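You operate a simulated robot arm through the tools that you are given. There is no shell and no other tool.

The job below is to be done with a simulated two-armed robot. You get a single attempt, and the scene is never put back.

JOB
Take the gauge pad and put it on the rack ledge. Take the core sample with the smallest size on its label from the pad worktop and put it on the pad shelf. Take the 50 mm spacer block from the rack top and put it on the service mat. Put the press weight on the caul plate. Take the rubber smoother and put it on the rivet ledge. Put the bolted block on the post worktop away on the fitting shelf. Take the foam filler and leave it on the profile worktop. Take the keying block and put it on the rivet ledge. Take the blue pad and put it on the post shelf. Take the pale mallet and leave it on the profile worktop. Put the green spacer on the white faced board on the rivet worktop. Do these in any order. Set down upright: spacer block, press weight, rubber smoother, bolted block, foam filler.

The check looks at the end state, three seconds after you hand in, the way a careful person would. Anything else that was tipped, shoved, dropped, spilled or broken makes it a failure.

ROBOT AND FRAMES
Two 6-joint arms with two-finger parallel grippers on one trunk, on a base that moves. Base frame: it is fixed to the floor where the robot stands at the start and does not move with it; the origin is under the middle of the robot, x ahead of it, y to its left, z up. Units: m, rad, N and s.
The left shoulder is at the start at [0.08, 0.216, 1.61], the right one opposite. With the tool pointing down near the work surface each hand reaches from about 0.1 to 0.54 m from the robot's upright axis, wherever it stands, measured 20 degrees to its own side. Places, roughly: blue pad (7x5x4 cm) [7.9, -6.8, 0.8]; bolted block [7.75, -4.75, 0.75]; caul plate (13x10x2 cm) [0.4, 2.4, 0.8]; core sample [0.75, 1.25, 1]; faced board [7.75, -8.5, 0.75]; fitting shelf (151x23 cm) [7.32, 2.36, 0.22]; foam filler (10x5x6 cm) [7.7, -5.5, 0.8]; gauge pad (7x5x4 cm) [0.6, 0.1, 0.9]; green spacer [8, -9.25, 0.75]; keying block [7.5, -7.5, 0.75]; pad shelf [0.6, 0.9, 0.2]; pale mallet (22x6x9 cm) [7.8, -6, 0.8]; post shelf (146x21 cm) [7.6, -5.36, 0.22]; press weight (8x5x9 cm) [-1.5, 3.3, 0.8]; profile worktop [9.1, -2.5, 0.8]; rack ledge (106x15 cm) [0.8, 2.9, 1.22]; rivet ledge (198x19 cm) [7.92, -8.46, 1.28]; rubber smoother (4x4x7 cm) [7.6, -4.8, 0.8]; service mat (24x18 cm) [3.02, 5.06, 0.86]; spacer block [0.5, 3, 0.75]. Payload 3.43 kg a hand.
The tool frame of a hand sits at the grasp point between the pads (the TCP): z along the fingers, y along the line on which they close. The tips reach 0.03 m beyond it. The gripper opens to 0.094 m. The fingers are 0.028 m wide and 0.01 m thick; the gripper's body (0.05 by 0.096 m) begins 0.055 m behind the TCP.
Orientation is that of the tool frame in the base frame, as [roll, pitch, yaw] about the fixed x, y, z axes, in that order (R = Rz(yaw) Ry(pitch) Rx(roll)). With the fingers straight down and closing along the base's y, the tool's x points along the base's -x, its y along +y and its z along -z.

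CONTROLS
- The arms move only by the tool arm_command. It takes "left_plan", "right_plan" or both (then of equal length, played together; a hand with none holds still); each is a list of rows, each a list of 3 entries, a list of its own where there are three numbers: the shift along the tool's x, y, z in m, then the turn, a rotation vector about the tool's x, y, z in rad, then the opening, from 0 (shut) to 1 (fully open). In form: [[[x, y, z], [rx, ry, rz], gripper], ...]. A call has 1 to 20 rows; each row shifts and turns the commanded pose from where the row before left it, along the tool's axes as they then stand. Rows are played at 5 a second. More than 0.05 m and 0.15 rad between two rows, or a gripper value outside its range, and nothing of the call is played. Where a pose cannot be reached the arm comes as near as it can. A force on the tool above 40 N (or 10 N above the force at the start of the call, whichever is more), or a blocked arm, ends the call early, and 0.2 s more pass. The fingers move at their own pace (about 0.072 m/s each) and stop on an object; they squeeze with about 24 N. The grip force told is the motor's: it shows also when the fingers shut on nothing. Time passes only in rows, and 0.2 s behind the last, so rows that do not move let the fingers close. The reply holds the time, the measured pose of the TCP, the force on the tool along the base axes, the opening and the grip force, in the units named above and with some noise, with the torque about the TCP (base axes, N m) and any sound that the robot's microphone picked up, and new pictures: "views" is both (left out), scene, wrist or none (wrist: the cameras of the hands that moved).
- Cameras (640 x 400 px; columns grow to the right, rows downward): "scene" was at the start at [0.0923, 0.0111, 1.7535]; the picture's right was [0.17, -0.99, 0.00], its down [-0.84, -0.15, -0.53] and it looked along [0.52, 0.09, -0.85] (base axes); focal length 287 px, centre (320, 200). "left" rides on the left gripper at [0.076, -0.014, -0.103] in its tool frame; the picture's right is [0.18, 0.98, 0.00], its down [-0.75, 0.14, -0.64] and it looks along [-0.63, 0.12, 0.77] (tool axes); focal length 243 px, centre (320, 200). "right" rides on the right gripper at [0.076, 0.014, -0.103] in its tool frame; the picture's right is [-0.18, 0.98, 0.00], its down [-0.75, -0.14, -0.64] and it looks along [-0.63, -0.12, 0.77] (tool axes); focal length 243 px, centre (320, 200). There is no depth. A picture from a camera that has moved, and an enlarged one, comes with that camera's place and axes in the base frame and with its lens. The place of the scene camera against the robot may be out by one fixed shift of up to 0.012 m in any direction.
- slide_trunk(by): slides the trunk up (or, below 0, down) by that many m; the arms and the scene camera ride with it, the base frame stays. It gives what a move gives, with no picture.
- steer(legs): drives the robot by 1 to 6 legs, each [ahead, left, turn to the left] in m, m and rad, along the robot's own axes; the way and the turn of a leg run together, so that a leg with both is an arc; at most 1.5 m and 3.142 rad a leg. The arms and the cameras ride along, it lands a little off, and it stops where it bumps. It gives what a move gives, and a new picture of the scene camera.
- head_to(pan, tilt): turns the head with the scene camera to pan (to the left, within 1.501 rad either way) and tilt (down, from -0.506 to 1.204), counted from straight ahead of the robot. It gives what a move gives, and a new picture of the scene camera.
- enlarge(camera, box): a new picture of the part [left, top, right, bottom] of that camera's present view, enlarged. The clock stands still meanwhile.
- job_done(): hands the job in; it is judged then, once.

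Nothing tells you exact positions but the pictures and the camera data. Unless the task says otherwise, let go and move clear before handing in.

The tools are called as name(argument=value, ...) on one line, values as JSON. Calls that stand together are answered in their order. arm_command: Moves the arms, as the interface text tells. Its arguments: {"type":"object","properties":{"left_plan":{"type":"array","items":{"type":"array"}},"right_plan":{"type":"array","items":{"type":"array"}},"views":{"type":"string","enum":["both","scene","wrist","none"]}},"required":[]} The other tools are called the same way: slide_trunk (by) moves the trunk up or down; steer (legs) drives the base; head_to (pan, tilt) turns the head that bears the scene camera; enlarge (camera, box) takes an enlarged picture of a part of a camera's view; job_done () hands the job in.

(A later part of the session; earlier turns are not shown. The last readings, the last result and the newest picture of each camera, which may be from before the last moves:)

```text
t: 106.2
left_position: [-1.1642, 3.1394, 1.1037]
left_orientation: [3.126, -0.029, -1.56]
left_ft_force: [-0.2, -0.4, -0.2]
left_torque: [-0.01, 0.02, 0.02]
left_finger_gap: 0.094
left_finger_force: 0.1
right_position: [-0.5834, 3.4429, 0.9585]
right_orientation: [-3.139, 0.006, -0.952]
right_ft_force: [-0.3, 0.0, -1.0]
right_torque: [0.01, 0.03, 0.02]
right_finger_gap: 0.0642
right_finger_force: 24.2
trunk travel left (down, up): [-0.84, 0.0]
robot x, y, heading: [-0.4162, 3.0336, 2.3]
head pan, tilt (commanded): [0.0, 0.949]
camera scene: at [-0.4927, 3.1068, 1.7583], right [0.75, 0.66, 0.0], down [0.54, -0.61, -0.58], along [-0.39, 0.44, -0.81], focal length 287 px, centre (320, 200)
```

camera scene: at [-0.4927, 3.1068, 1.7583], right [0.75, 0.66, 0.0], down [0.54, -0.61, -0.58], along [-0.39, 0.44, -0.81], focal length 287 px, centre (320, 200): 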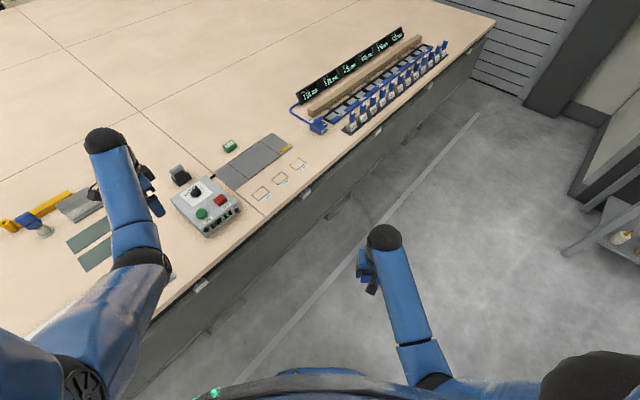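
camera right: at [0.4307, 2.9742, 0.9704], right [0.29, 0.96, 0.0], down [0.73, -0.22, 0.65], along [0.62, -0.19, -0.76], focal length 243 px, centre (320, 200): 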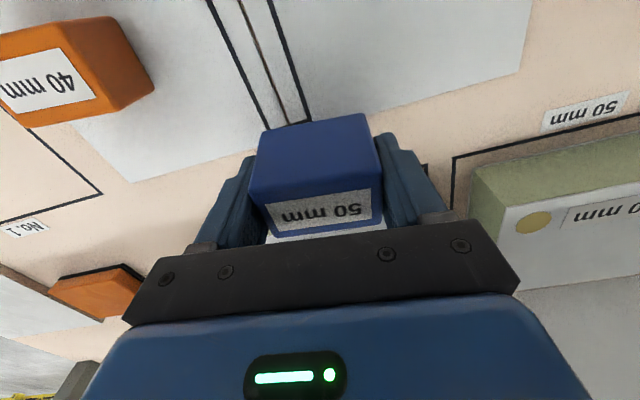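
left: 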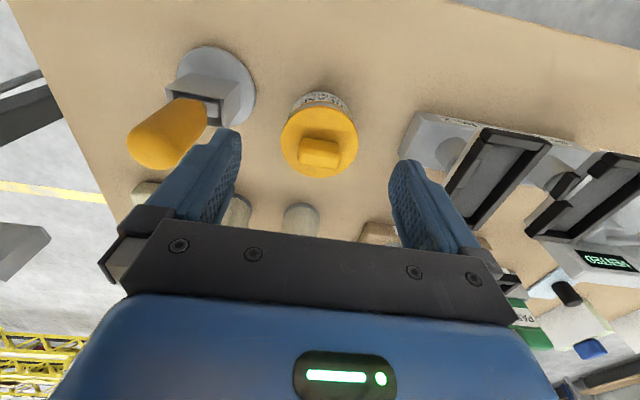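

steer(legs=[[0.32, 0.12, 0.0]])

enlarge(camera="left", box=[0, 0, 640, 400])

```text
t: 108.4
left_position: [-1.4622, 3.2883, 1.1061]
left_orientation: [3.123, -0.029, -1.551]
left_ft_force: [0.0, -0.3, -0.1]
left_torque: [0.0, 0.04, 0.02]
left_finger_gap: 0.094
left_finger_force: 0.1
right_position: [-0.8843, 3.5966, 0.9595]
right_orientation: [3.141, 0.009, -0.945]
right_ft_force: [1.2, 0.6, -1.1]
right_torque: [-0.02, 0.02, 0.01]
right_finger_gap: 0.0638
right_finger_force: 24.2
trunk travel left (down, up): [-0.84, 0.0]
robot x, y, heading: [-0.7153, 3.187, 2.307]
head pan, tilt (commanded): [0.0, 0.949]
camera scene: at [-0.7875, 3.2617, 1.7586], right [0.74, 0.67, 0.0], down [0.54, -0.6, -0.58], along [-0.39, 0.43, -0.81], focal length 287 px, centre (320, 200)
```

scene: 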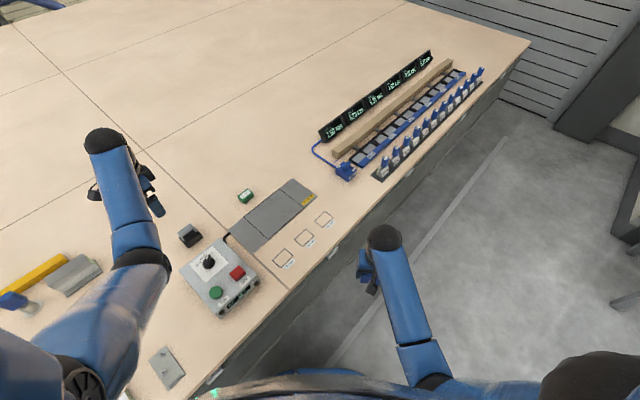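

```text
1.00 times, centred on (320, 200) of left (not enlarged: the box is as wide or as high as the picture)
camera zoom: at [-1.4444, 3.2164, 1.2108], right [-0.98, -0.2, 0.02], down [-0.15, 0.77, 0.62], along [-0.14, 0.61, -0.78], focal length 243 px, centre (320, 200)
```

zoom: 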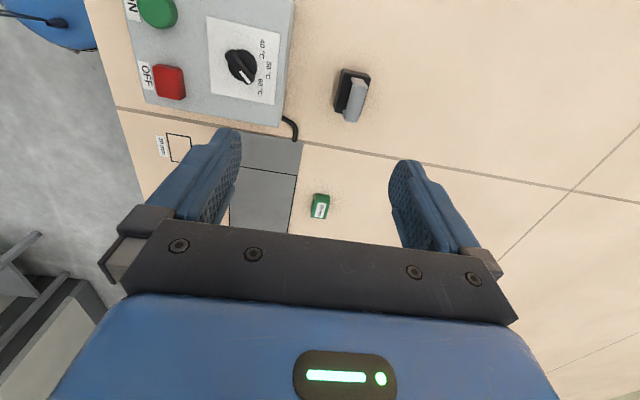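

Triangulating both cameras puts the weight near (-1.53, 3.32) with the big table lower (about z = 0.72). I edge closer and lower the trunk partway, then refine.

steer(legs=[[0.05, 0.02, 0.0]])

slide_trunk(by=-0.2)

arm_command(left_plan=[[[0, 0, 0], [0.018, -0.029, 0], 1], [[0, 0, 0], [0, 0, 0], 1]], views="wrist")

```text
t: 109.4
left_position: [-1.5045, 3.3068, 1.111]
left_orientation: [3.118, -0.027, -1.55]
left_ft_force: [0.1, 0.0, 0.4]
left_torque: [0.0, 0.05, -0.02]
left_finger_gap: 0.0938
left_finger_force: 0.1
right_position: [-0.926, 3.6163, 0.9624]
right_orientation: [3.139, 0.015, -0.942]
right_ft_force: [0.6, -0.8, -0.8]
right_torque: [0.04, 0.05, 0.0]
right_finger_gap: 0.0639
right_finger_force: 23.8
trunk travel left (down, up): [-0.84, 0.0]
robot x, y, heading: [-0.7647, 3.2091, 2.307]
head pan, tilt (commanded): [0.0, 0.949]
camera scene: at [-0.8259, 3.2798, 1.7593], right [0.74, 0.67, 0.0], down [0.54, -0.6, -0.59], along [-0.4, 0.43, -0.81], focal length 287 px, centre (320, 200)
```

scene: 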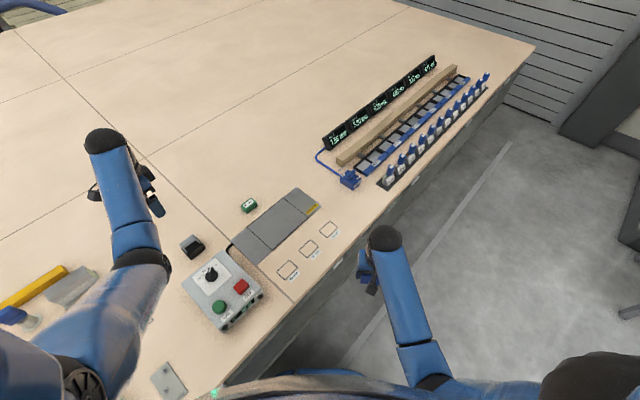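

```text
t: 111.6
left_position: [-1.5123, 3.3118, 0.9044]
left_orientation: [3.125, -0.03, -1.551]
left_ft_force: [-0.8, -1.2, -0.1]
left_torque: [-0.01, 0.0, 0.0]
left_finger_gap: 0.094
left_finger_force: 0.0
right_position: [-0.9339, 3.6208, 0.7582]
right_orientation: [-3.139, 0.007, -0.942]
right_ft_force: [0.3, -0.2, -1.7]
right_torque: [-0.02, 0.01, -0.02]
right_finger_gap: 0.064
right_finger_force: 24.3
trunk travel left (down, up): [-0.64, 0.2]
robot x, y, heading: [-0.7621, 3.2084, 2.308]
head pan, tilt (commanded): [0.0, 0.949]
```

```text
t: 112.2
left_position: [-1.5118, 3.3105, 0.9034]
left_orientation: [-3.139, -0.002, -1.55]
left_ft_force: [0.5, 2.0, -0.1]
left_torque: [0.0, -0.02, 0.0]
left_finger_gap: 0.0938
left_finger_force: 0.1
right_position: [-0.9338, 3.6204, 0.759]
right_orientation: [-3.14, 0.007, -0.942]
right_ft_force: [0.4, 0.3, -1.7]
right_torque: [-0.03, -0.01, -0.05]
right_finger_gap: 0.0642
right_finger_force: 23.9
trunk travel left (down, up): [-0.64, 0.2]
robot x, y, heading: [-0.7612, 3.2111, 2.306]
head pan, tilt (commanded): [0.0, 0.949]
camera left: at [-1.4974, 3.2362, 1.0065], right [-0.98, -0.2, 0.0], down [-0.16, 0.75, 0.64], along [-0.13, 0.63, -0.77], focal length 243 px, centre (320, 200)
```

left: 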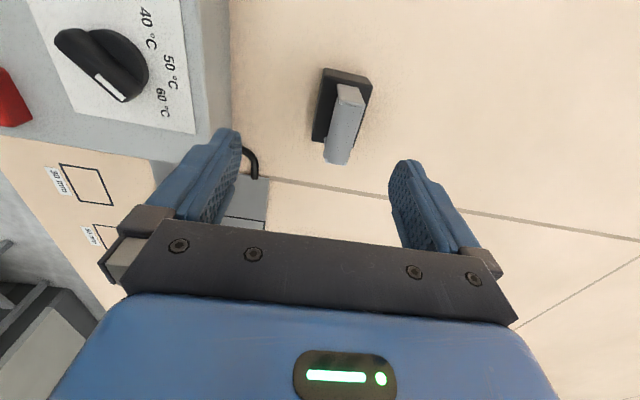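

arm_command(left_plan=[[[0, 0.011, 0], [0, 0, 0], 0.85], [[0, 0.011, 0], [0, 0, 0], 0.85], [[0, 0, 0], [0, 0, 0], 0.85]], views="none")

slide_trunk(by=-0.07)

enlarge(camera="left", box=[160, 30, 480, 230])

```text
t: 113.0
left_position: [-1.5341, 3.3115, 0.9034]
left_orientation: [-3.141, -0.001, -1.551]
left_ft_force: [0.5, -0.3, 0.0]
left_torque: [-0.03, -0.02, -0.01]
left_finger_gap: 0.08
left_finger_force: 0.1
right_position: [-0.9336, 3.6196, 0.7571]
right_orientation: [-3.141, 0.008, -0.942]
right_ft_force: [-0.5, 0.0, -0.4]
right_torque: [-0.02, -0.04, 0.01]
right_finger_gap: 0.0638
right_finger_force: 23.7
trunk travel left (down, up): [-0.64, 0.2]
robot x, y, heading: [-0.7656, 3.2091, 2.306]
head pan, tilt (commanded): [0.0, 0.949]
```

```text
t: 114.0
left_position: [-1.5347, 3.3105, 0.8352]
left_orientation: [-3.139, -0.002, -1.55]
left_ft_force: [0.5, -0.7, -0.1]
left_torque: [0.01, -0.01, 0.01]
left_finger_gap: 0.0799
left_finger_force: 0.1
right_position: [-0.9337, 3.6196, 0.6879]
right_orientation: [-3.14, 0.006, -0.942]
right_ft_force: [-0.5, -0.5, -0.7]
right_torque: [-0.01, 0.0, 0.0]
right_finger_gap: 0.0639
right_finger_force: 24.1
trunk travel left (down, up): [-0.57, 0.27]
robot x, y, heading: [-0.7622, 3.2114, 2.31]
head pan, tilt (commanded): [0.0, 0.949]
```

```text
2.00 times, centred on (320, 130) of left
camera zoom: at [-1.5191, 3.236, 0.9367], right [-0.98, -0.2, 0.0], down [-0.16, 0.75, 0.64], along [-0.13, 0.63, -0.77], focal length 485 px, centre (320, 340)
```

zoom: 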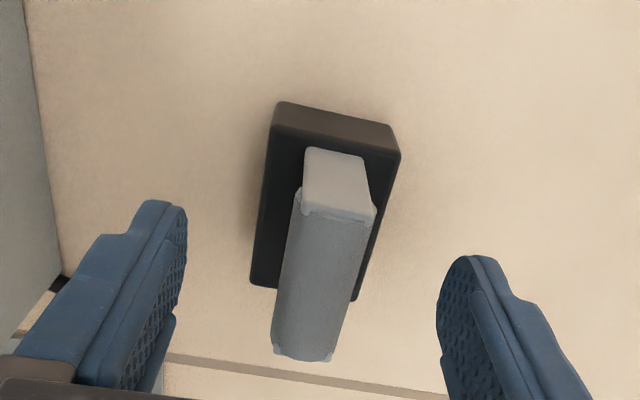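

arm_command(left_plan=[[[-0.014, 0, 0], [0, 0, 0], 0.85], [[0, 0, 0], [0, 0, 0], 0.85]], views="none")

slide_trunk(by=-0.04)

enlarge(camera="left", box=[160, 30, 480, 230])

```text
t: 114.6
left_position: [-1.5357, 3.3248, 0.8337]
left_orientation: [-3.139, -0.002, -1.55]
left_ft_force: [0.5, -0.5, -0.4]
left_torque: [-0.02, 0.0, -0.02]
left_finger_gap: 0.0802
left_finger_force: 0.1
right_position: [-0.9346, 3.6204, 0.6893]
right_orientation: [-3.141, 0.006, -0.943]
right_ft_force: [-1.1, -0.4, -0.6]
right_torque: [0.0, 0.03, -0.04]
right_finger_gap: 0.0639
right_finger_force: 23.5
trunk travel left (down, up): [-0.57, 0.27]
robot x, y, heading: [-0.764, 3.2122, 2.309]
head pan, tilt (commanded): [0.0, 0.949]
```

```text
t: 115.5
left_position: [-1.5349, 3.3241, 0.7931]
left_orientation: [-3.139, -0.002, -1.549]
left_ft_force: [0.0, -0.3, -0.4]
left_torque: [0.03, -0.02, 0.01]
left_finger_gap: 0.0801
left_finger_force: 0.1
right_position: [-0.933, 3.6204, 0.6487]
right_orientation: [-3.14, 0.007, -0.943]
right_ft_force: [0.2, 0.6, -1.3]
right_torque: [-0.01, -0.03, -0.03]
right_finger_gap: 0.0636
right_finger_force: 24.3
trunk travel left (down, up): [-0.53, 0.31]
robot x, y, heading: [-0.7636, 3.2095, 2.308]
head pan, tilt (commanded): [0.0, 0.949]
```

```text
2.00 times, centred on (320, 130) of left
camera zoom: at [-1.5196, 3.2498, 0.8962], right [-0.98, -0.2, 0.0], down [-0.16, 0.75, 0.64], along [-0.13, 0.63, -0.77], focal length 485 px, centre (320, 340)
```

zoom: 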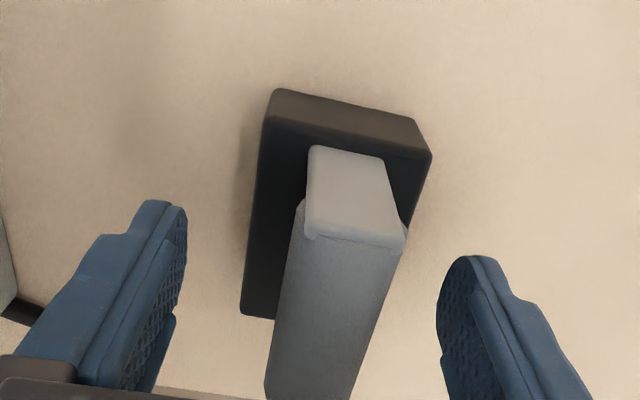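

arm_command(left_plan=[[[0, 0.003, 0.012], [0, 0, 0], 0.85], [[0, 0, 0.012], [0, 0, 0], 0.85], [[0, 0, 0.01], [0, 0, 0], 0.85], [[0, 0, 0], [0, 0, 0], 0.85]], views="wrist")

```text
t: 116.5
left_position: [-1.5359, 3.3231, 0.7611]
left_orientation: [-3.14, -0.001, -1.551]
left_ft_force: [-0.1, -0.2, 0.0]
left_torque: [-0.02, -0.01, 0.0]
left_finger_gap: 0.08
left_finger_force: 0.2
right_position: [-0.9336, 3.6201, 0.6479]
right_orientation: [-3.139, 0.007, -0.945]
right_ft_force: [-0.6, 0.3, -1.2]
right_torque: [-0.02, -0.03, 0.04]
right_finger_gap: 0.0638
right_finger_force: 23.9
trunk travel left (down, up): [-0.53, 0.31]
robot x, y, heading: [-0.7677, 3.2077, 2.304]
head pan, tilt (commanded): [0.0, 0.949]
camera left: at [-1.5217, 3.2498, 0.8634], right [-0.98, -0.2, 0.0], down [-0.16, 0.75, 0.64], along [-0.13, 0.63, -0.77], focal length 243 px, centre (320, 200)
```

left: 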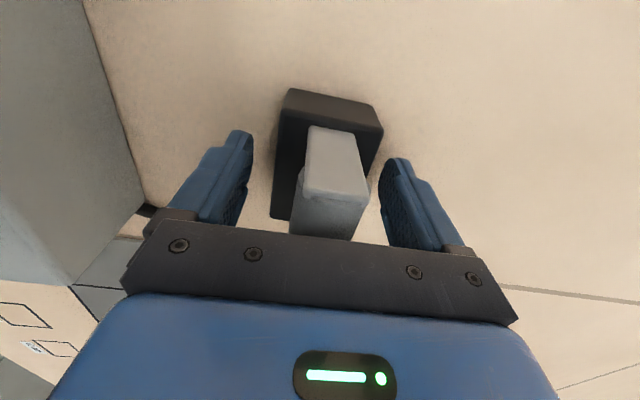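

arm_command(left_plan=[[[0, 0, 0], [0, 0, 0], 0.3], [[0, 0, 0], [0, 0, 0], 0.3], [[0, 0, 0], [0, 0, 0], 0.3], [[0, 0, 0], [0, 0, 0], 0.3]], views="wrist")

```text
t: 117.5
left_position: [-1.5363, 3.3249, 0.7627]
left_orientation: [-3.14, -0.001, -1.551]
left_ft_force: [-0.4, -0.7, 2.1]
left_torque: [-0.02, 0.17, -0.25]
left_finger_gap: 0.0501
left_finger_force: 24.0
right_position: [-0.9331, 3.6198, 0.6485]
right_orientation: [-3.141, 0.007, -0.941]
right_ft_force: [-0.6, 0.1, -1.4]
right_torque: [0.03, 0.0, 0.01]
right_finger_gap: 0.0639
right_finger_force: 24.1
trunk travel left (down, up): [-0.53, 0.31]
robot x, y, heading: [-0.7635, 3.2072, 2.311]
head pan, tilt (commanded): [0.0, 0.949]
camera left: at [-1.5216, 3.2499, 0.8642], right [-0.98, -0.2, 0.0], down [-0.16, 0.75, 0.64], along [-0.13, 0.63, -0.77], focal length 243 px, centre (320, 200)
```

left: 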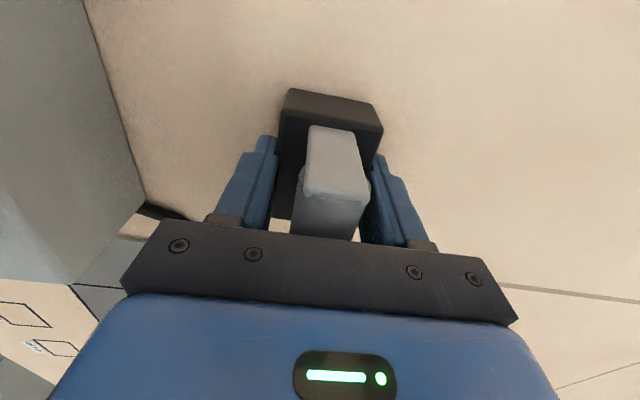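

The body (5 cm) is gripped. I lift slowly.

arm_command(left_plan=[[[0, 0, -0.006], [0, 0, 0], 0.3], [[0, 0, -0.01], [0, 0, 0], 0.3], [[0, 0, -0.012], [0, 0, 0], 0.3], [[0, 0, 0], [0, 0, 0], 0.3]], views="wrist")

```text
t: 118.5
left_position: [-1.5371, 3.3214, 0.7879]
left_orientation: [-3.137, -0.004, -1.549]
left_ft_force: [0.0, -0.6, -10.1]
left_torque: [0.02, -0.02, -0.01]
left_finger_gap: 0.0499
left_finger_force: 24.5
right_position: [-0.9335, 3.6199, 0.648]
right_orientation: [-3.138, 0.005, -0.941]
right_ft_force: [0.5, 0.0, -1.9]
right_torque: [-0.02, 0.03, 0.01]
right_finger_gap: 0.0639
right_finger_force: 23.3
trunk travel left (down, up): [-0.53, 0.31]
robot x, y, heading: [-0.7653, 3.21, 2.308]
head pan, tilt (commanded): [0.0, 0.949]
camera left: at [-1.5226, 3.249, 0.8905], right [-0.98, -0.2, 0.0], down [-0.16, 0.75, 0.64], along [-0.13, 0.63, -0.77], focal length 243 px, centre (320, 200)
```

left: 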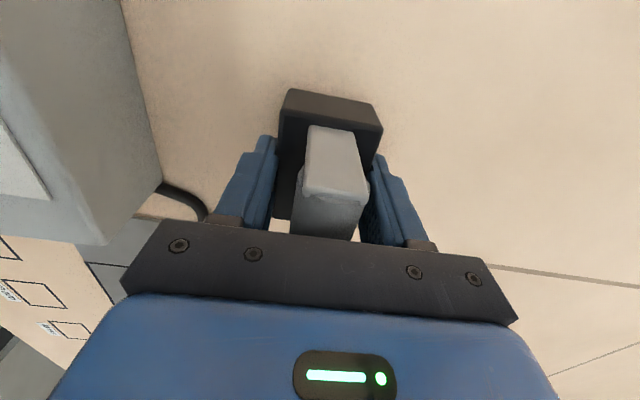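

slide_trunk(by=0.31)

steer(legs=[[-0.34, -0.12, 0.0], [0.0, 0.0, -1.15], [0.0, 0.0, -1.158]])

```text
t: 121.5
left_position: [-1.5382, 3.3237, 1.0973]
left_orientation: [-3.136, -0.004, -1.551]
left_ft_force: [0.4, -0.5, -9.7]
left_torque: [0.02, 0.03, -0.03]
left_finger_gap: 0.0498
left_finger_force: 23.7
right_position: [-0.9353, 3.6205, 0.9584]
right_orientation: [-3.138, 0.007, -0.943]
right_ft_force: [-0.1, -0.5, -0.6]
right_torque: [0.0, 0.0, -0.01]
right_finger_gap: 0.0638
right_finger_force: 23.9
trunk travel left (down, up): [-0.84, 0.0]
robot x, y, heading: [-0.7651, 3.209, 2.306]
head pan, tilt (commanded): [0.0, 0.949]
```

```text
t: 129.6
left_position: [0.1526, 3.5391, 1.0985]
left_orientation: [-3.136, -0.003, 2.433]
left_ft_force: [0.5, 0.3, -9.8]
left_torque: [0.05, 0.01, -0.01]
left_finger_gap: 0.0502
left_finger_force: 23.5
right_position: [-0.0293, 2.8914, 0.9578]
right_orientation: [-3.138, 0.005, 3.041]
right_ft_force: [-0.9, 0.3, -1.6]
right_torque: [0.02, 0.01, 0.02]
right_finger_gap: 0.0643
right_finger_force: 24.1
trunk travel left (down, up): [-0.84, 0.0]
robot x, y, heading: [-0.4487, 3.0382, 0.004]
head pan, tilt (commanded): [0.0, 0.949]
camera scene: at [-0.3479, 3.0403, 1.7582], right [0.01, -1.0, 0.0], down [-0.81, -0.01, -0.58], along [0.58, 0.0, -0.81], focal length 287 px, centre (320, 200)
```

scene: 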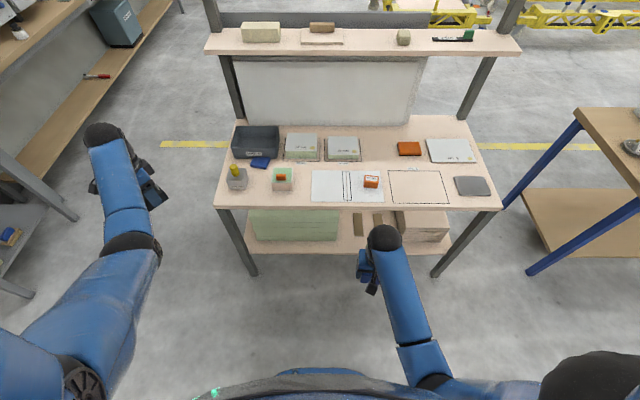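

Caul plate is at about (0.403, 2.407). I bring the left hand in and turn it so the weight's long side lies along the plate's long side, then drive to the plate.

arm_command(left_plan=[[[-0.0024, -0.0356, 0.0086], [0, 0, 0], 0.3], [[-0.0024, -0.0356, 0.0086], [0, 0, 0], 0.3], [[-0.0024, -0.0356, 0.0086], [0, 0, 0], 0.3], [[-0.0024, -0.0356, 0.0086], [0, 0, 0], 0.3], [[-0.0024, -0.0356, 0.0086], [0, 0, 0], 0.3], [[-0.0024, -0.0356, 0.0086], [0, 0, 0], 0.3], [[-0.0024, -0.0356, 0.0086], [0, 0, 0], 0.3], [[0, 0, 0], [0, 0, 0.1437], 0.3], [[0, 0, 0], [0, 0, 0.1437], 0.3], [[0, 0, 0], [0, 0, 0.1437], 0.3], [[0, 0, 0], [0, 0, 0.1437], 0.3], [[0, 0, 0], [0, 0, 0.1437], 0.3], [[0, 0, 0], [0, 0, 0.1437], 0.3], [[0, 0, 0], [0, 0, 0], 0.3]], views="scene")

```text
t: 132.6
left_position: [0.0034, 3.339, 1.0396]
left_orientation: [-3.138, 0.002, 1.57]
left_ft_force: [0.8, -0.4, -10.3]
left_torque: [0.03, 0.02, -0.01]
left_finger_gap: 0.05
left_finger_force: 23.8
right_position: [-0.0293, 2.8904, 0.9589]
right_orientation: [-3.139, 0.005, 3.041]
right_ft_force: [0.0, -0.7, -1.1]
right_torque: [0.0, -0.01, 0.0]
right_finger_gap: 0.0637
right_finger_force: 24.3
trunk travel left (down, up): [-0.84, 0.0]
robot x, y, heading: [-0.4439, 3.0385, 0.006]
head pan, tilt (commanded): [0.0, 0.949]
camera scene: at [-0.3485, 3.0386, 1.7582], right [0.01, -1.0, 0.0], down [-0.81, -0.01, -0.58], along [0.58, 0.0, -0.81], focal length 287 px, centre (320, 200)
```

scene: 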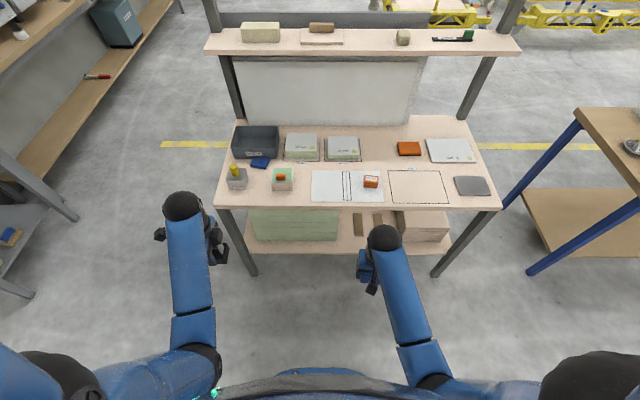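

steer(legs=[[0.0, -0.93, -0.006], [0.3, 0.0, 0.0]])

enlarge(camera="left", box=[0, 0, 640, 400])

```text
t: 139.2
left_position: [0.3073, 2.4057, 1.0406]
left_orientation: [-3.139, 0.001, 1.579]
left_ft_force: [0.3, -0.2, -9.4]
left_torque: [-0.01, -0.05, 0.03]
left_finger_gap: 0.0499
left_finger_force: 23.8
right_position: [0.2797, 1.9583, 0.9598]
right_orientation: [-3.138, 0.009, 3.047]
right_ft_force: [-0.4, 0.8, -1.8]
right_torque: [0.01, 0.01, -0.01]
right_finger_gap: 0.0638
right_finger_force: 23.5
trunk travel left (down, up): [-0.84, 0.0]
robot x, y, heading: [-0.136, 2.1046, 0.011]
head pan, tilt (commanded): [0.0, 0.949]
camera scene: at [-0.044, 2.1037, 1.7585], right [0.01, -1.0, 0.0], down [-0.81, -0.01, -0.58], along [0.58, 0.01, -0.81], focal length 287 px, centre (320, 200)
```

scene: 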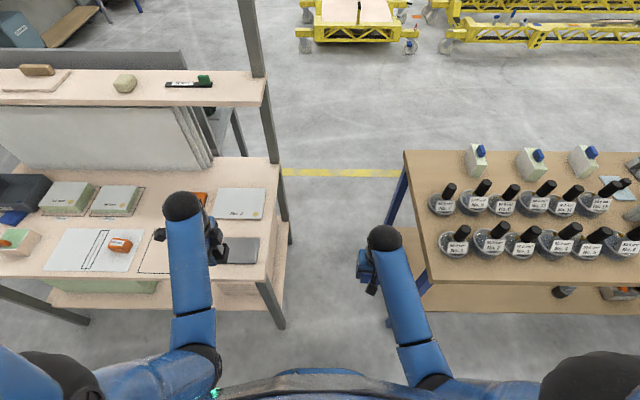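

```text
1.00 times, centred on (320, 200) of left (not enlarged: the box is as wide or as high as the picture)
camera zoom: at [0.2914, 2.4832, 1.1427], right [0.98, 0.19, 0.0], down [0.15, -0.75, 0.64], along [0.12, -0.63, -0.77], focal length 243 px, centre (320, 200)
```

zoom: 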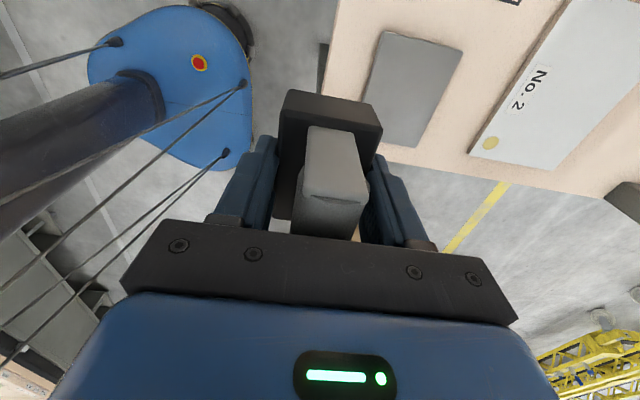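

steer(legs=[[0.1, 0.0, -0.008]])

arm_command(left_plan=[[[0, 0, 0.03], [0, 0, 0], 0.3], [[0, 0, 0.03], [0, 0, 0], 0.3], [[0, 0, 0.03], [0, 0, 0], 0.3], [[0, 0, 0.03], [0, 0, 0], 0.3], [[0, 0, 0], [0, 0, 0], 0.3]], views="both")

```text
t: 140.3
left_position: [0.402, 2.4019, 1.0431]
left_orientation: [3.139, 0.003, 1.568]
left_ft_force: [-2.5, 0.6, -8.2]
left_torque: [-0.03, -0.04, -0.02]
left_finger_gap: 0.0498
left_finger_force: 24.2
right_position: [0.37, 1.955, 0.9607]
right_orientation: [-3.139, 0.011, 3.035]
right_ft_force: [-0.9, 0.8, -1.6]
right_torque: [-0.01, -0.06, -0.03]
right_finger_gap: 0.0638
right_finger_force: 24.2
trunk travel left (down, up): [-0.84, 0.0]
robot x, y, heading: [-0.0379, 2.1075, 0.003]
head pan, tilt (commanded): [0.0, 0.949]
camera scene: at [0.0457, 2.1038, 1.7592], right [0.0, -1.0, 0.0], down [-0.81, 0.0, -0.59], along [0.59, 0.0, -0.81], focal length 287 px, centre (320, 200)
```

scene: 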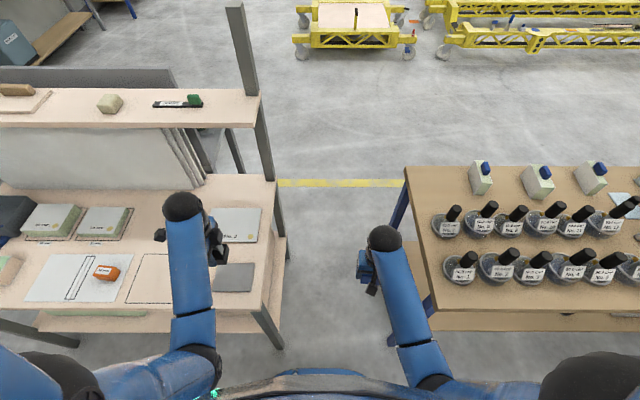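

```text
t: 141.5
left_position: [0.4095, 2.4023, 0.9174]
left_orientation: [-3.135, 0.001, 1.567]
left_ft_force: [0.1, 0.9, -9.1]
left_torque: [0.0, 0.01, -0.01]
left_finger_gap: 0.05
left_finger_force: 24.5
right_position: [0.3769, 1.9557, 0.9582]
right_orientation: [-3.139, 0.005, 3.036]
right_ft_force: [0.0, 0.1, -1.6]
right_torque: [0.0, 0.04, 0.01]
right_finger_gap: 0.0643
right_finger_force: 23.6
trunk travel left (down, up): [-0.84, 0.0]
robot x, y, heading: [-0.0395, 2.1036, -0.002]
head pan, tilt (commanded): [0.0, 0.949]
camera scene: at [0.0582, 2.1039, 1.7582], right [0.0, -1.0, 0.0], down [-0.81, 0.0, -0.58], along [0.58, 0.0, -0.81], focal length 287 px, centre (320, 200)
camera left: at [0.3956, 2.4795, 1.0212], right [0.98, 0.18, -0.01], down [0.14, -0.75, 0.64], along [0.11, -0.63, -0.77], focal length 243 px, centre (320, 200)
```

scene: 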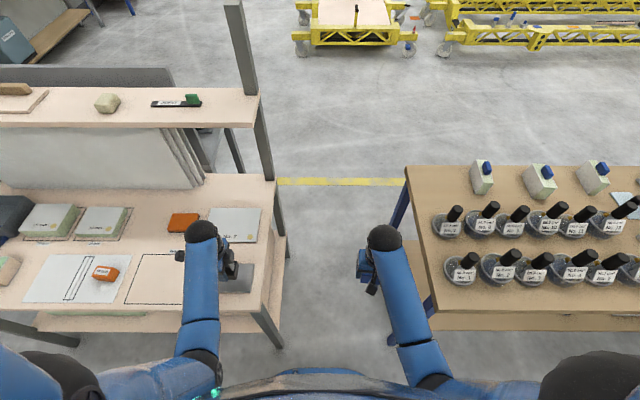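
left: 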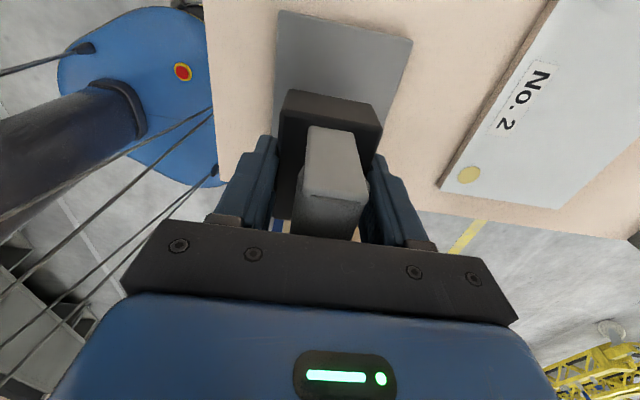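

arm_command(left_plan=[[[0.01, 0.004, 0.01], [0, 0, 0], 0.3], [[0, 0, 0.012], [0, 0, 0], 0.3], [[0, 0, 0.01], [0, 0, 0], 0.3], [[0, 0, 0.005], [0, 0, 0], 0.3], [[0, 0, 0], [0, 0, 0], 0.3]], views="wrist")

```text
t: 142.7
left_position: [0.4121, 2.4124, 0.8809]
left_orientation: [-3.136, 0.002, 1.567]
left_ft_force: [-0.5, 0.9, -9.2]
left_torque: [0.01, -0.04, -0.04]
left_finger_gap: 0.0497
left_finger_force: 23.9
right_position: [0.3764, 1.9546, 0.9577]
right_orientation: [-3.137, 0.004, 3.039]
right_ft_force: [0.1, 0.3, -1.1]
right_torque: [-0.02, 0.0, 0.04]
right_finger_gap: 0.0637
right_finger_force: 24.0
trunk travel left (down, up): [-0.84, 0.0]
robot x, y, heading: [-0.0394, 2.103, 0.004]
head pan, tilt (commanded): [0.0, 0.949]
camera left: at [0.3994, 2.4896, 0.9833], right [0.98, 0.18, -0.01], down [0.14, -0.75, 0.64], along [0.11, -0.63, -0.77], focal length 243 px, centre (320, 200)
```

left: 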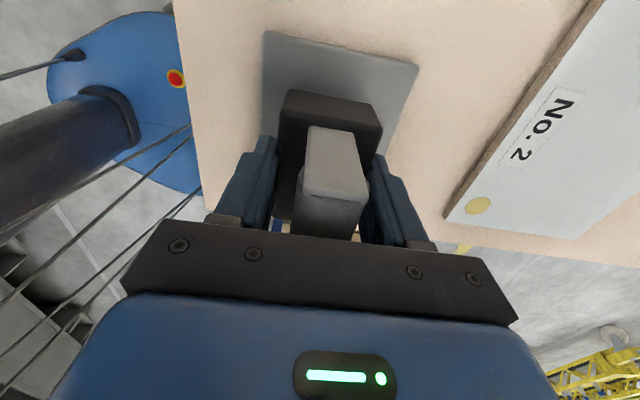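

arm_command(left_plan=[[[0, 0, 0.004], [0, 0, 0], 0.3], [[0, 0, 0.003], [0, 0, 0], 0.3], [[0, 0, 0], [0, 0, 0], 0.3]], views="none")

arm_command(left_plan=[[[0, 0, 0.003], [0, 0, 0], 0.3], [[0, 0, 0], [0, 0, 0], 0.3]], views="none")

```text
t: 143.5
left_position: [0.4124, 2.4117, 0.8738]
left_orientation: [-3.135, 0.0, 1.567]
left_ft_force: [0.6, 0.7, -10.1]
left_torque: [-0.03, 0.01, 0.04]
left_finger_gap: 0.0498
left_finger_force: 23.9
right_position: [0.3775, 1.9549, 0.9578]
right_orientation: [-3.138, 0.005, 3.036]
right_ft_force: [-0.5, 0.0, -1.1]
right_torque: [0.03, -0.01, 0.0]
right_finger_gap: 0.0641
right_finger_force: 24.1
trunk travel left (down, up): [-0.84, 0.0]
robot x, y, heading: [-0.0385, 2.1043, 0.002]
head pan, tilt (commanded): [0.0, 0.949]
```

```text
t: 144.1
left_position: [0.4135, 2.4117, 0.8715]
left_orientation: [-3.135, 0.002, 1.567]
left_ft_force: [-0.4, 0.4, -9.6]
left_torque: [0.01, 0.03, -0.04]
left_finger_gap: 0.0499
left_finger_force: 23.7
right_position: [0.3768, 1.9545, 0.958]
right_orientation: [-3.136, 0.004, 3.038]
right_ft_force: [-0.3, 0.1, -0.3]
right_torque: [0.02, 0.0, 0.03]
right_finger_gap: 0.0639
right_finger_force: 24.1
trunk travel left (down, up): [-0.84, 0.0]
robot x, y, heading: [-0.0428, 2.1007, 0.005]
head pan, tilt (commanded): [0.0, 0.949]
```

arm_command(left_plan=[[[0, 0, 0.003], [0, 0, 0], 0.3], [[0, 0, 0.003], [0, 0, 0], 0.3], [[0, 0, 0], [0, 0, 0], 0.3]], views="none")

enlarge(camera="left", box=[200, 10, 460, 170])

```text
t: 144.9
left_position: [0.4127, 2.4128, 0.8647]
left_orientation: [-3.136, 0.001, 1.567]
left_ft_force: [0.6, -0.2, -9.2]
left_torque: [-0.01, 0.0, -0.03]
left_finger_gap: 0.0499
left_finger_force: 24.0
right_position: [0.3769, 1.9548, 0.9582]
right_orientation: [-3.141, 0.005, 3.036]
right_ft_force: [-0.4, -0.1, -1.5]
right_torque: [-0.04, 0.01, 0.01]
right_finger_gap: 0.0641
right_finger_force: 23.5
trunk travel left (down, up): [-0.84, 0.0]
robot x, y, heading: [-0.0403, 2.1034, 0.004]
head pan, tilt (commanded): [0.0, 0.949]
```

```text
2.46 times, centred on (330, 90) of left
camera zoom: at [0.3992, 2.4898, 0.9676], right [0.98, 0.18, -0.01], down [0.14, -0.75, 0.64], along [0.11, -0.63, -0.77], focal length 597 px, centre (295, 471)
```

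zoom: 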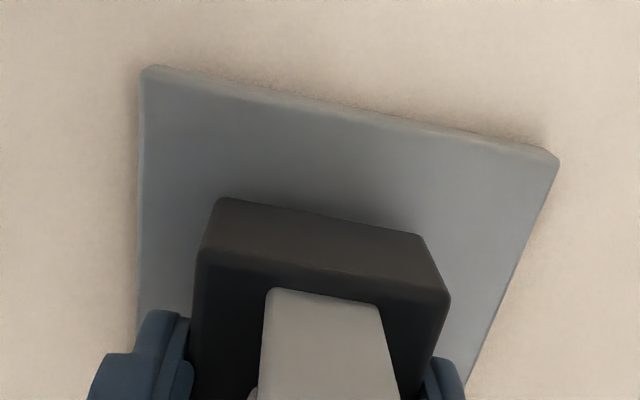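

arm_command(left_plan=[[[0, 0, 0.003], [0, 0, 0], 0.3], [[0, 0, 0.003], [0, 0, 0], 0.3], [[0, 0, 0], [0, 0, 0], 0.3]], views="none")

arm_command(left_plan=[[[0, 0, 0.003], [0, 0, 0], 0.3], [[0, 0, 0], [0, 0, 0], 0.3]], views="none")

```text
t: 145.7
left_position: [0.4127, 2.4125, 0.8592]
left_orientation: [-3.134, 0.003, 1.568]
left_ft_force: [0.0, 0.1, -9.9]
left_torque: [-0.02, 0.01, -0.01]
left_finger_gap: 0.0499
left_finger_force: 23.7
right_position: [0.3763, 1.9549, 0.9567]
right_orientation: [-3.139, 0.004, 3.037]
right_ft_force: [-0.6, -0.3, -0.8]
right_torque: [-0.02, 0.02, 0.0]
right_finger_gap: 0.064
right_finger_force: 23.8
trunk travel left (down, up): [-0.84, 0.0]
robot x, y, heading: [-0.0387, 2.1064, 0.005]
head pan, tilt (commanded): [0.0, 0.949]
```

```text
t: 146.3
left_position: [0.4123, 2.413, 0.8553]
left_orientation: [-3.135, 0.0, 1.568]
left_ft_force: [0.2, 1.1, -10.4]
left_torque: [0.0, 0.01, 0.0]
left_finger_gap: 0.0501
left_finger_force: 24.0
right_position: [0.3778, 1.9551, 0.957]
right_orientation: [-3.138, 0.005, 3.037]
right_ft_force: [-0.3, -0.3, -0.8]
right_torque: [0.03, 0.01, 0.0]
right_finger_gap: 0.0642
right_finger_force: 23.9
trunk travel left (down, up): [-0.84, 0.0]
robot x, y, heading: [-0.0387, 2.1048, 0.001]
head pan, tilt (commanded): [0.0, 0.949]
```

arm_command(left_plan=[[[0, 0, 0.002], [0, 0, 0], 0.3], [[0, 0, 0.002], [0, 0, 0], 0.3], [[0, 0, 0], [0, 0, 0], 0.3]], views="none")

enlarge(camera="left", box=[200, 10, 460, 170])

```text
t: 147.1
left_position: [0.4128, 2.412, 0.8537]
left_orientation: [-3.138, 0.0, 1.568]
left_ft_force: [-1.4, -1.4, 4.5]
left_torque: [0.44, -0.24, 0.0]
left_finger_gap: 0.05
left_finger_force: 23.8
right_position: [0.3749, 1.9546, 0.9585]
right_orientation: [-3.141, 0.005, 3.036]
right_ft_force: [0.9, 0.3, -1.2]
right_torque: [0.0, -0.01, 0.0]
right_finger_gap: 0.0641
right_finger_force: 23.8
trunk travel left (down, up): [-0.84, 0.0]
robot x, y, heading: [-0.0404, 2.102, 0.0]
head pan, tilt (commanded): [0.0, 0.949]
```

```text
2.46 times, centred on (330, 90) of left
camera zoom: at [0.3983, 2.4897, 0.9567], right [0.98, 0.18, 0.0], down [0.14, -0.75, 0.64], along [0.11, -0.63, -0.77], focal length 597 px, centre (295, 471)
```

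zoom: 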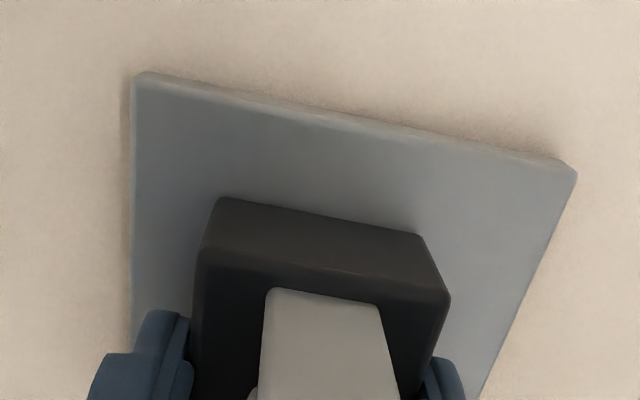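

The weight rests on the plate (force has reversed). I open and raise clear.

arm_command(left_plan=[[[0, 0, -0.001], [0, 0, 0], 0.55], [[0, 0, 0], [0, 0, 0], 0.7], [[0, 0, 0], [0, 0, 0], 0.85], [[0, 0, 0], [0, 0, 0], 0.85], [[0, 0, -0.03], [0, 0, 0], 0.85], [[0, 0, -0.04], [0, 0, 0], 0.85], [[0, 0, -0.04], [0, 0, 0], 0.85], [[0, 0, -0.04], [0, 0, 0], 0.85], [[0, 0, 0], [0, 0, 0], 0.85]], views="both")

```text
t: 149.1
left_position: [0.4143, 2.4122, 1.0043]
left_orientation: [-3.137, -0.001, 1.567]
left_ft_force: [0.2, 0.0, -0.4]
left_torque: [0.01, 0.0, -0.01]
left_finger_gap: 0.0799
left_finger_force: 0.0
right_position: [0.376, 1.9538, 0.9581]
right_orientation: [-3.141, 0.005, 3.038]
right_ft_force: [-0.2, -0.3, -0.4]
right_torque: [0.01, 0.01, 0.05]
right_finger_gap: 0.0639
right_finger_force: 23.6
trunk travel left (down, up): [-0.84, 0.0]
robot x, y, heading: [-0.0419, 2.1049, 0.004]
head pan, tilt (commanded): [0.0, 0.949]
camera scene: at [0.0573, 2.1028, 1.7583], right [0.0, -1.0, 0.0], down [-0.81, 0.0, -0.58], along [0.58, 0.0, -0.81], focal length 287 px, centre (320, 200)
camera left: at [0.4007, 2.4892, 1.1071], right [0.98, 0.18, -0.01], down [0.14, -0.75, 0.64], along [0.11, -0.63, -0.77], focal length 243 px, centre (320, 200)
```

scene: 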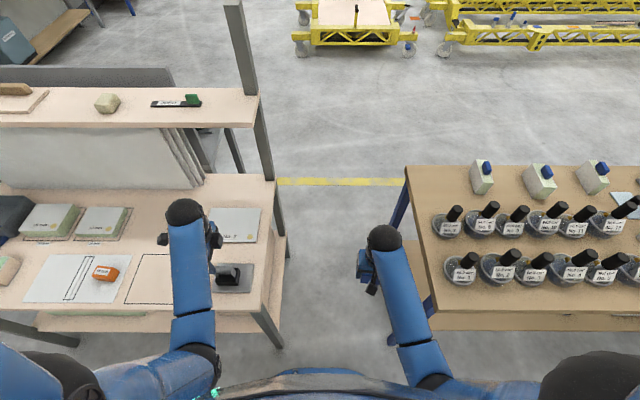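
left: 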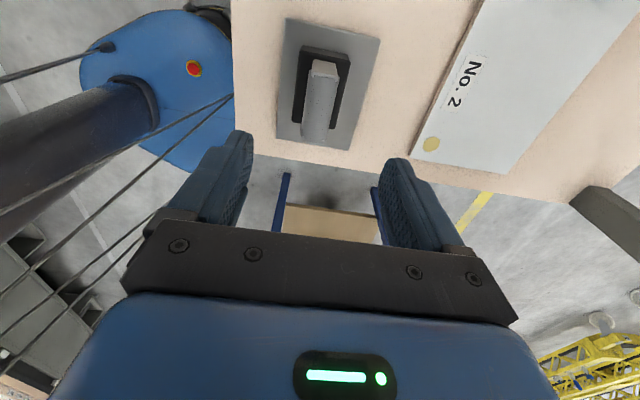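

The press weight sits upright on the caul plate. Now the core samples: I zoom in on the three boxes with blue knobs at the back of the pad worktop to find labels.

enlarge(camera="scene", box=[440, 140, 640, 265])

head_to(pan=-0.9, tilt=0.7)

enlarge(camera="scene", box=[160, 150, 400, 300])

```text
3.20 times, centred on (540, 202) of scene
camera zoom: at [0.0573, 2.1028, 1.7583], right [0.0, -1.0, 0.0], down [-0.81, 0.0, -0.58], along [0.58, 0.0, -0.81], focal length 919 px, centre (-384, 192)
```

zoom: 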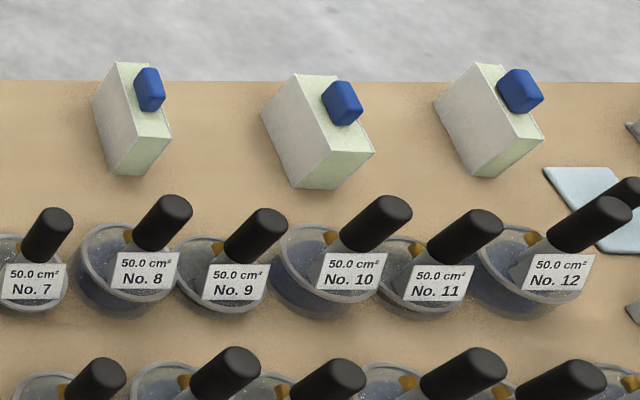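

```text
t: 150.3
left_position: [0.4165, 2.4117, 1.0044]
left_orientation: [-3.138, 0.002, 1.567]
left_ft_force: [-0.1, -0.1, -0.5]
left_torque: [0.0, -0.01, 0.0]
left_finger_gap: 0.0799
left_finger_force: 0.1
right_position: [0.3761, 1.9544, 0.9595]
right_orientation: [-3.139, 0.006, 3.038]
right_ft_force: [-0.8, -0.5, -1.8]
right_torque: [0.0, 0.01, 0.02]
right_finger_gap: 0.0641
right_finger_force: 23.6
trunk travel left (down, up): [-0.84, 0.0]
robot x, y, heading: [-0.0399, 2.1031, 0.002]
head pan, tilt (commanded): [-0.901, 0.7]
camera scene: at [0.0378, 2.0362, 1.778], right [-0.78, -0.62, 0.0], down [-0.4, 0.5, -0.76], along [0.48, -0.6, -0.64], focal length 287 px, centre (320, 200)
```

scene: 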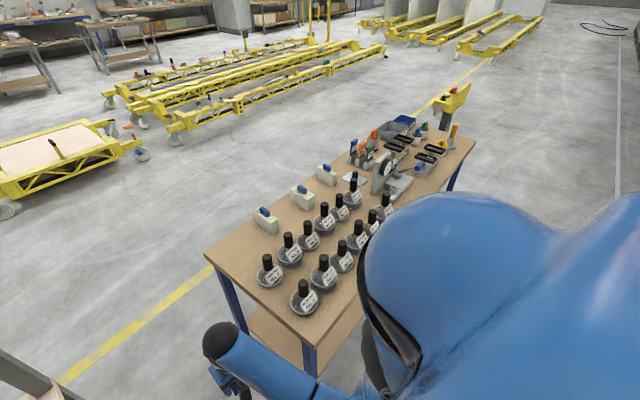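

```text
2.67 times, centred on (280, 225) of scene
camera zoom: at [0.0378, 2.0362, 1.778], right [-0.78, -0.62, 0.0], down [-0.4, 0.5, -0.76], along [0.48, -0.6, -0.64], focal length 766 px, centre (427, 133)
```

zoom: 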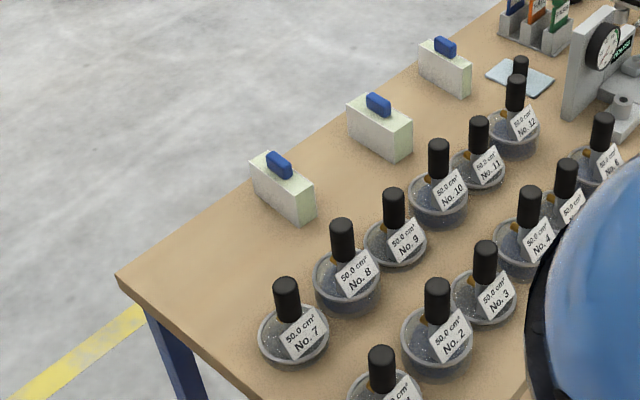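

No labels show on these sides of the core sample boxes; they're near the back edge, so I'll handle them later from behind the bench. First I'll deliver the spacer: back off and drive north past the rack.

steer(legs=[[-0.4, 0.0, 0.0], [0.0, 1.2, 0.02], [0.0, 0.75, 0.0]])

head_to(pan=0.0, tilt=0.45)

head_to(pan=0.7, tilt=0.6)

```text
t: 162.2
left_position: [0.016, 4.3472, 1.0045]
left_orientation: [-3.136, -0.001, 1.547]
left_ft_force: [0.4, -0.1, -0.4]
left_torque: [-0.01, 0.01, -0.01]
left_finger_gap: 0.0799
left_finger_force: 0.1
right_position: [-0.0325, 3.8916, 0.9579]
right_orientation: [-3.141, 0.006, 3.016]
right_ft_force: [-0.3, 0.2, -1.3]
right_torque: [0.04, 0.01, -0.02]
right_finger_gap: 0.0641
right_finger_force: 23.5
trunk travel left (down, up): [-0.84, 0.0]
robot x, y, heading: [-0.4496, 4.0519, -0.016]
head pan, tilt (commanded): [-0.901, 0.7]
camera scene: at [-0.3701, 3.9794, 1.778], right [-0.79, -0.61, 0.0], down [-0.39, 0.51, -0.76], along [0.46, -0.61, -0.65], focal length 287 px, centre (320, 200)
```

scene: 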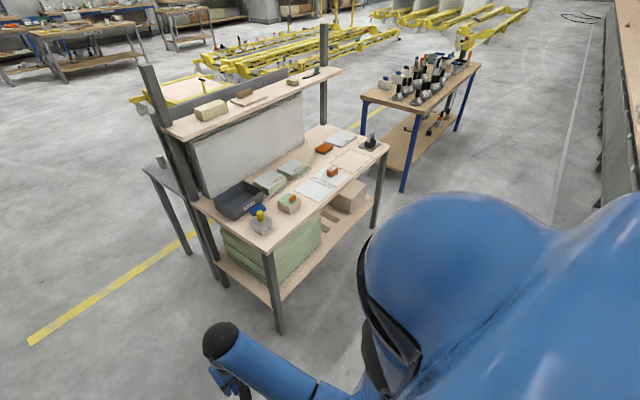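

```text
t: 163.4
left_position: [0.0145, 4.35, 1.0041]
left_orientation: [-3.136, -0.001, 1.546]
left_ft_force: [0.3, -0.1, -0.1]
left_torque: [0.01, 0.0, -0.02]
left_finger_gap: 0.0798
left_finger_force: 0.1
right_position: [-0.0331, 3.8936, 0.9586]
right_orientation: [-3.139, 0.005, 3.017]
right_ft_force: [0.7, 0.5, -1.5]
right_torque: [0.02, -0.01, -0.02]
right_finger_gap: 0.0638
right_finger_force: 23.7
trunk travel left (down, up): [-0.84, 0.0]
robot x, y, heading: [-0.4443, 4.0497, -0.02]
head pan, tilt (commanded): [0.0, 0.45]
camera scene: at [-0.3296, 4.0472, 1.8002], right [-0.02, -1.0, 0.0], down [-0.44, 0.01, -0.9], along [0.9, -0.02, -0.44], focal length 287 px, centre (320, 200)
```

scene: 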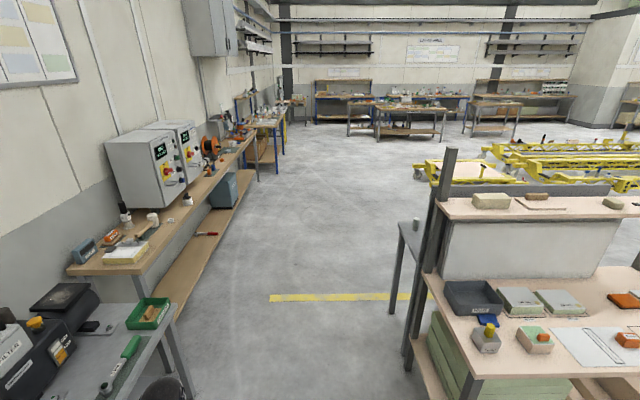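

```text
t: 164.5
left_position: [0.0142, 4.3494, 1.0039]
left_orientation: [-3.137, 0.001, 1.548]
left_ft_force: [-1.3, 0.3, -0.9]
left_torque: [0.0, -0.02, 0.01]
left_finger_gap: 0.0798
left_finger_force: 0.0
right_position: [-0.0333, 3.8923, 0.9585]
right_orientation: [3.141, 0.006, 3.017]
right_ft_force: [0.9, -0.7, -0.3]
right_torque: [0.0, 0.02, 0.02]
right_finger_gap: 0.0643
right_finger_force: 23.7
trunk travel left (down, up): [-0.84, 0.0]
robot x, y, heading: [-0.4449, 4.0496, -0.012]
head pan, tilt (commanded): [0.7, 0.6]
camera scene: at [-0.353, 4.1051, 1.7867], right [0.63, -0.78, 0.0], down [-0.44, -0.36, -0.82], along [0.64, 0.52, -0.57], focal length 287 px, centre (320, 200)
```

scene: 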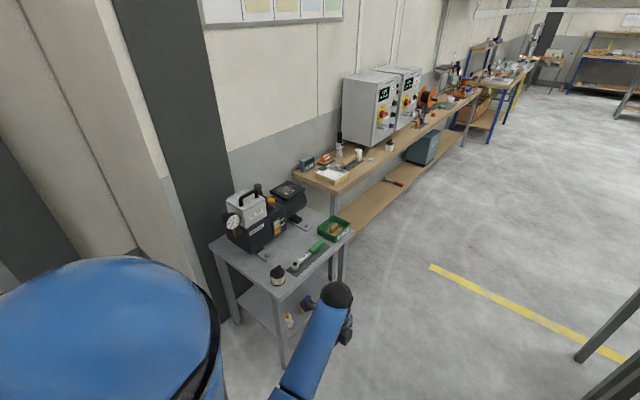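

The corridor between rack and wall bench is about 1.2 m wide. I drive through it toward the service mat at (3.02, 5.06).

head_to(pan=0.5, tilt=0.6)

steer(legs=[[1.2, 0.0, 0.014], [1.1, 0.0, 0.0], [1.0, 0.0, 0.0]])

```text
t: 165.2
left_position: [0.0148, 4.3492, 1.0039]
left_orientation: [-3.137, 0.001, 1.548]
left_ft_force: [0.7, -0.9, -0.1]
left_torque: [0.03, 0.0, 0.01]
left_finger_gap: 0.0798
left_finger_force: 0.0
right_position: [-0.0331, 3.8934, 0.9584]
right_orientation: [-3.14, 0.003, 3.016]
right_ft_force: [-0.2, 0.1, -0.9]
right_torque: [0.0, -0.04, 0.01]
right_finger_gap: 0.064
right_finger_force: 24.2
trunk travel left (down, up): [-0.84, 0.0]
robot x, y, heading: [-0.4436, 4.0499, -0.023]
head pan, tilt (commanded): [0.499, 0.6]
camera scene: at [-0.3433, 4.0903, 1.7867], right [0.46, -0.89, 0.0], down [-0.5, -0.26, -0.82], along [0.73, 0.38, -0.57], focal length 287 px, centre (320, 200)
```

scene: 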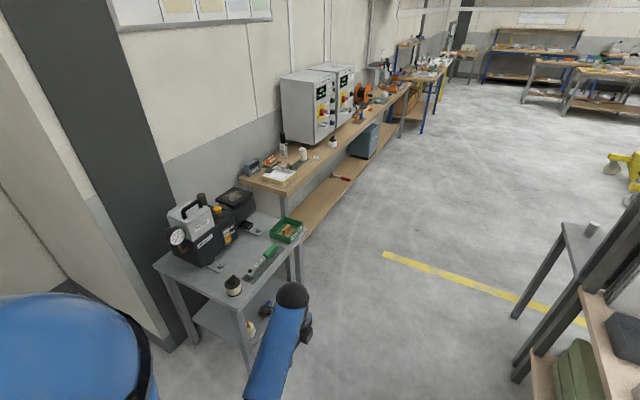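

```text
t: 181.6
left_position: [3.3641, 4.415, 1.0042]
left_orientation: [-3.136, 0.002, 1.589]
left_ft_force: [0.6, -0.1, 0.1]
left_torque: [-0.02, -0.01, 0.0]
left_finger_gap: 0.0798
left_finger_force: 0.1
right_position: [3.3354, 3.9563, 0.9577]
right_orientation: [-3.14, 0.006, 3.055]
right_ft_force: [0.0, -0.2, -1.2]
right_torque: [0.0, -0.01, -0.02]
right_finger_gap: 0.064
right_finger_force: 23.6
trunk travel left (down, up): [-0.84, 0.0]
robot x, y, heading: [2.9162, 4.1006, 0.025]
head pan, tilt (commanded): [0.499, 0.6]
camera scene: at [3.0163, 4.1415, 1.7868], right [0.5, -0.87, 0.0], down [-0.49, -0.28, -0.83], along [0.72, 0.41, -0.56], focal length 287 px, centre (320, 200)
```

scene: 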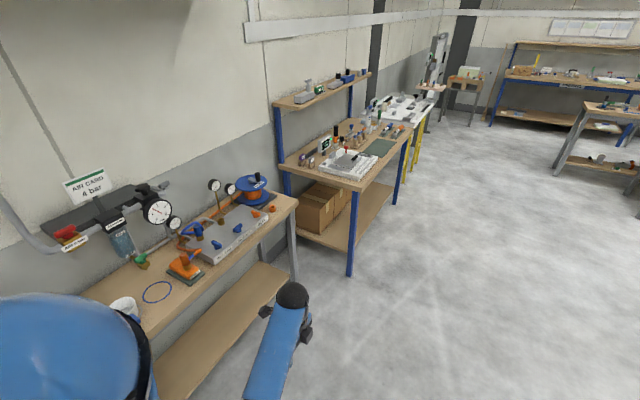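

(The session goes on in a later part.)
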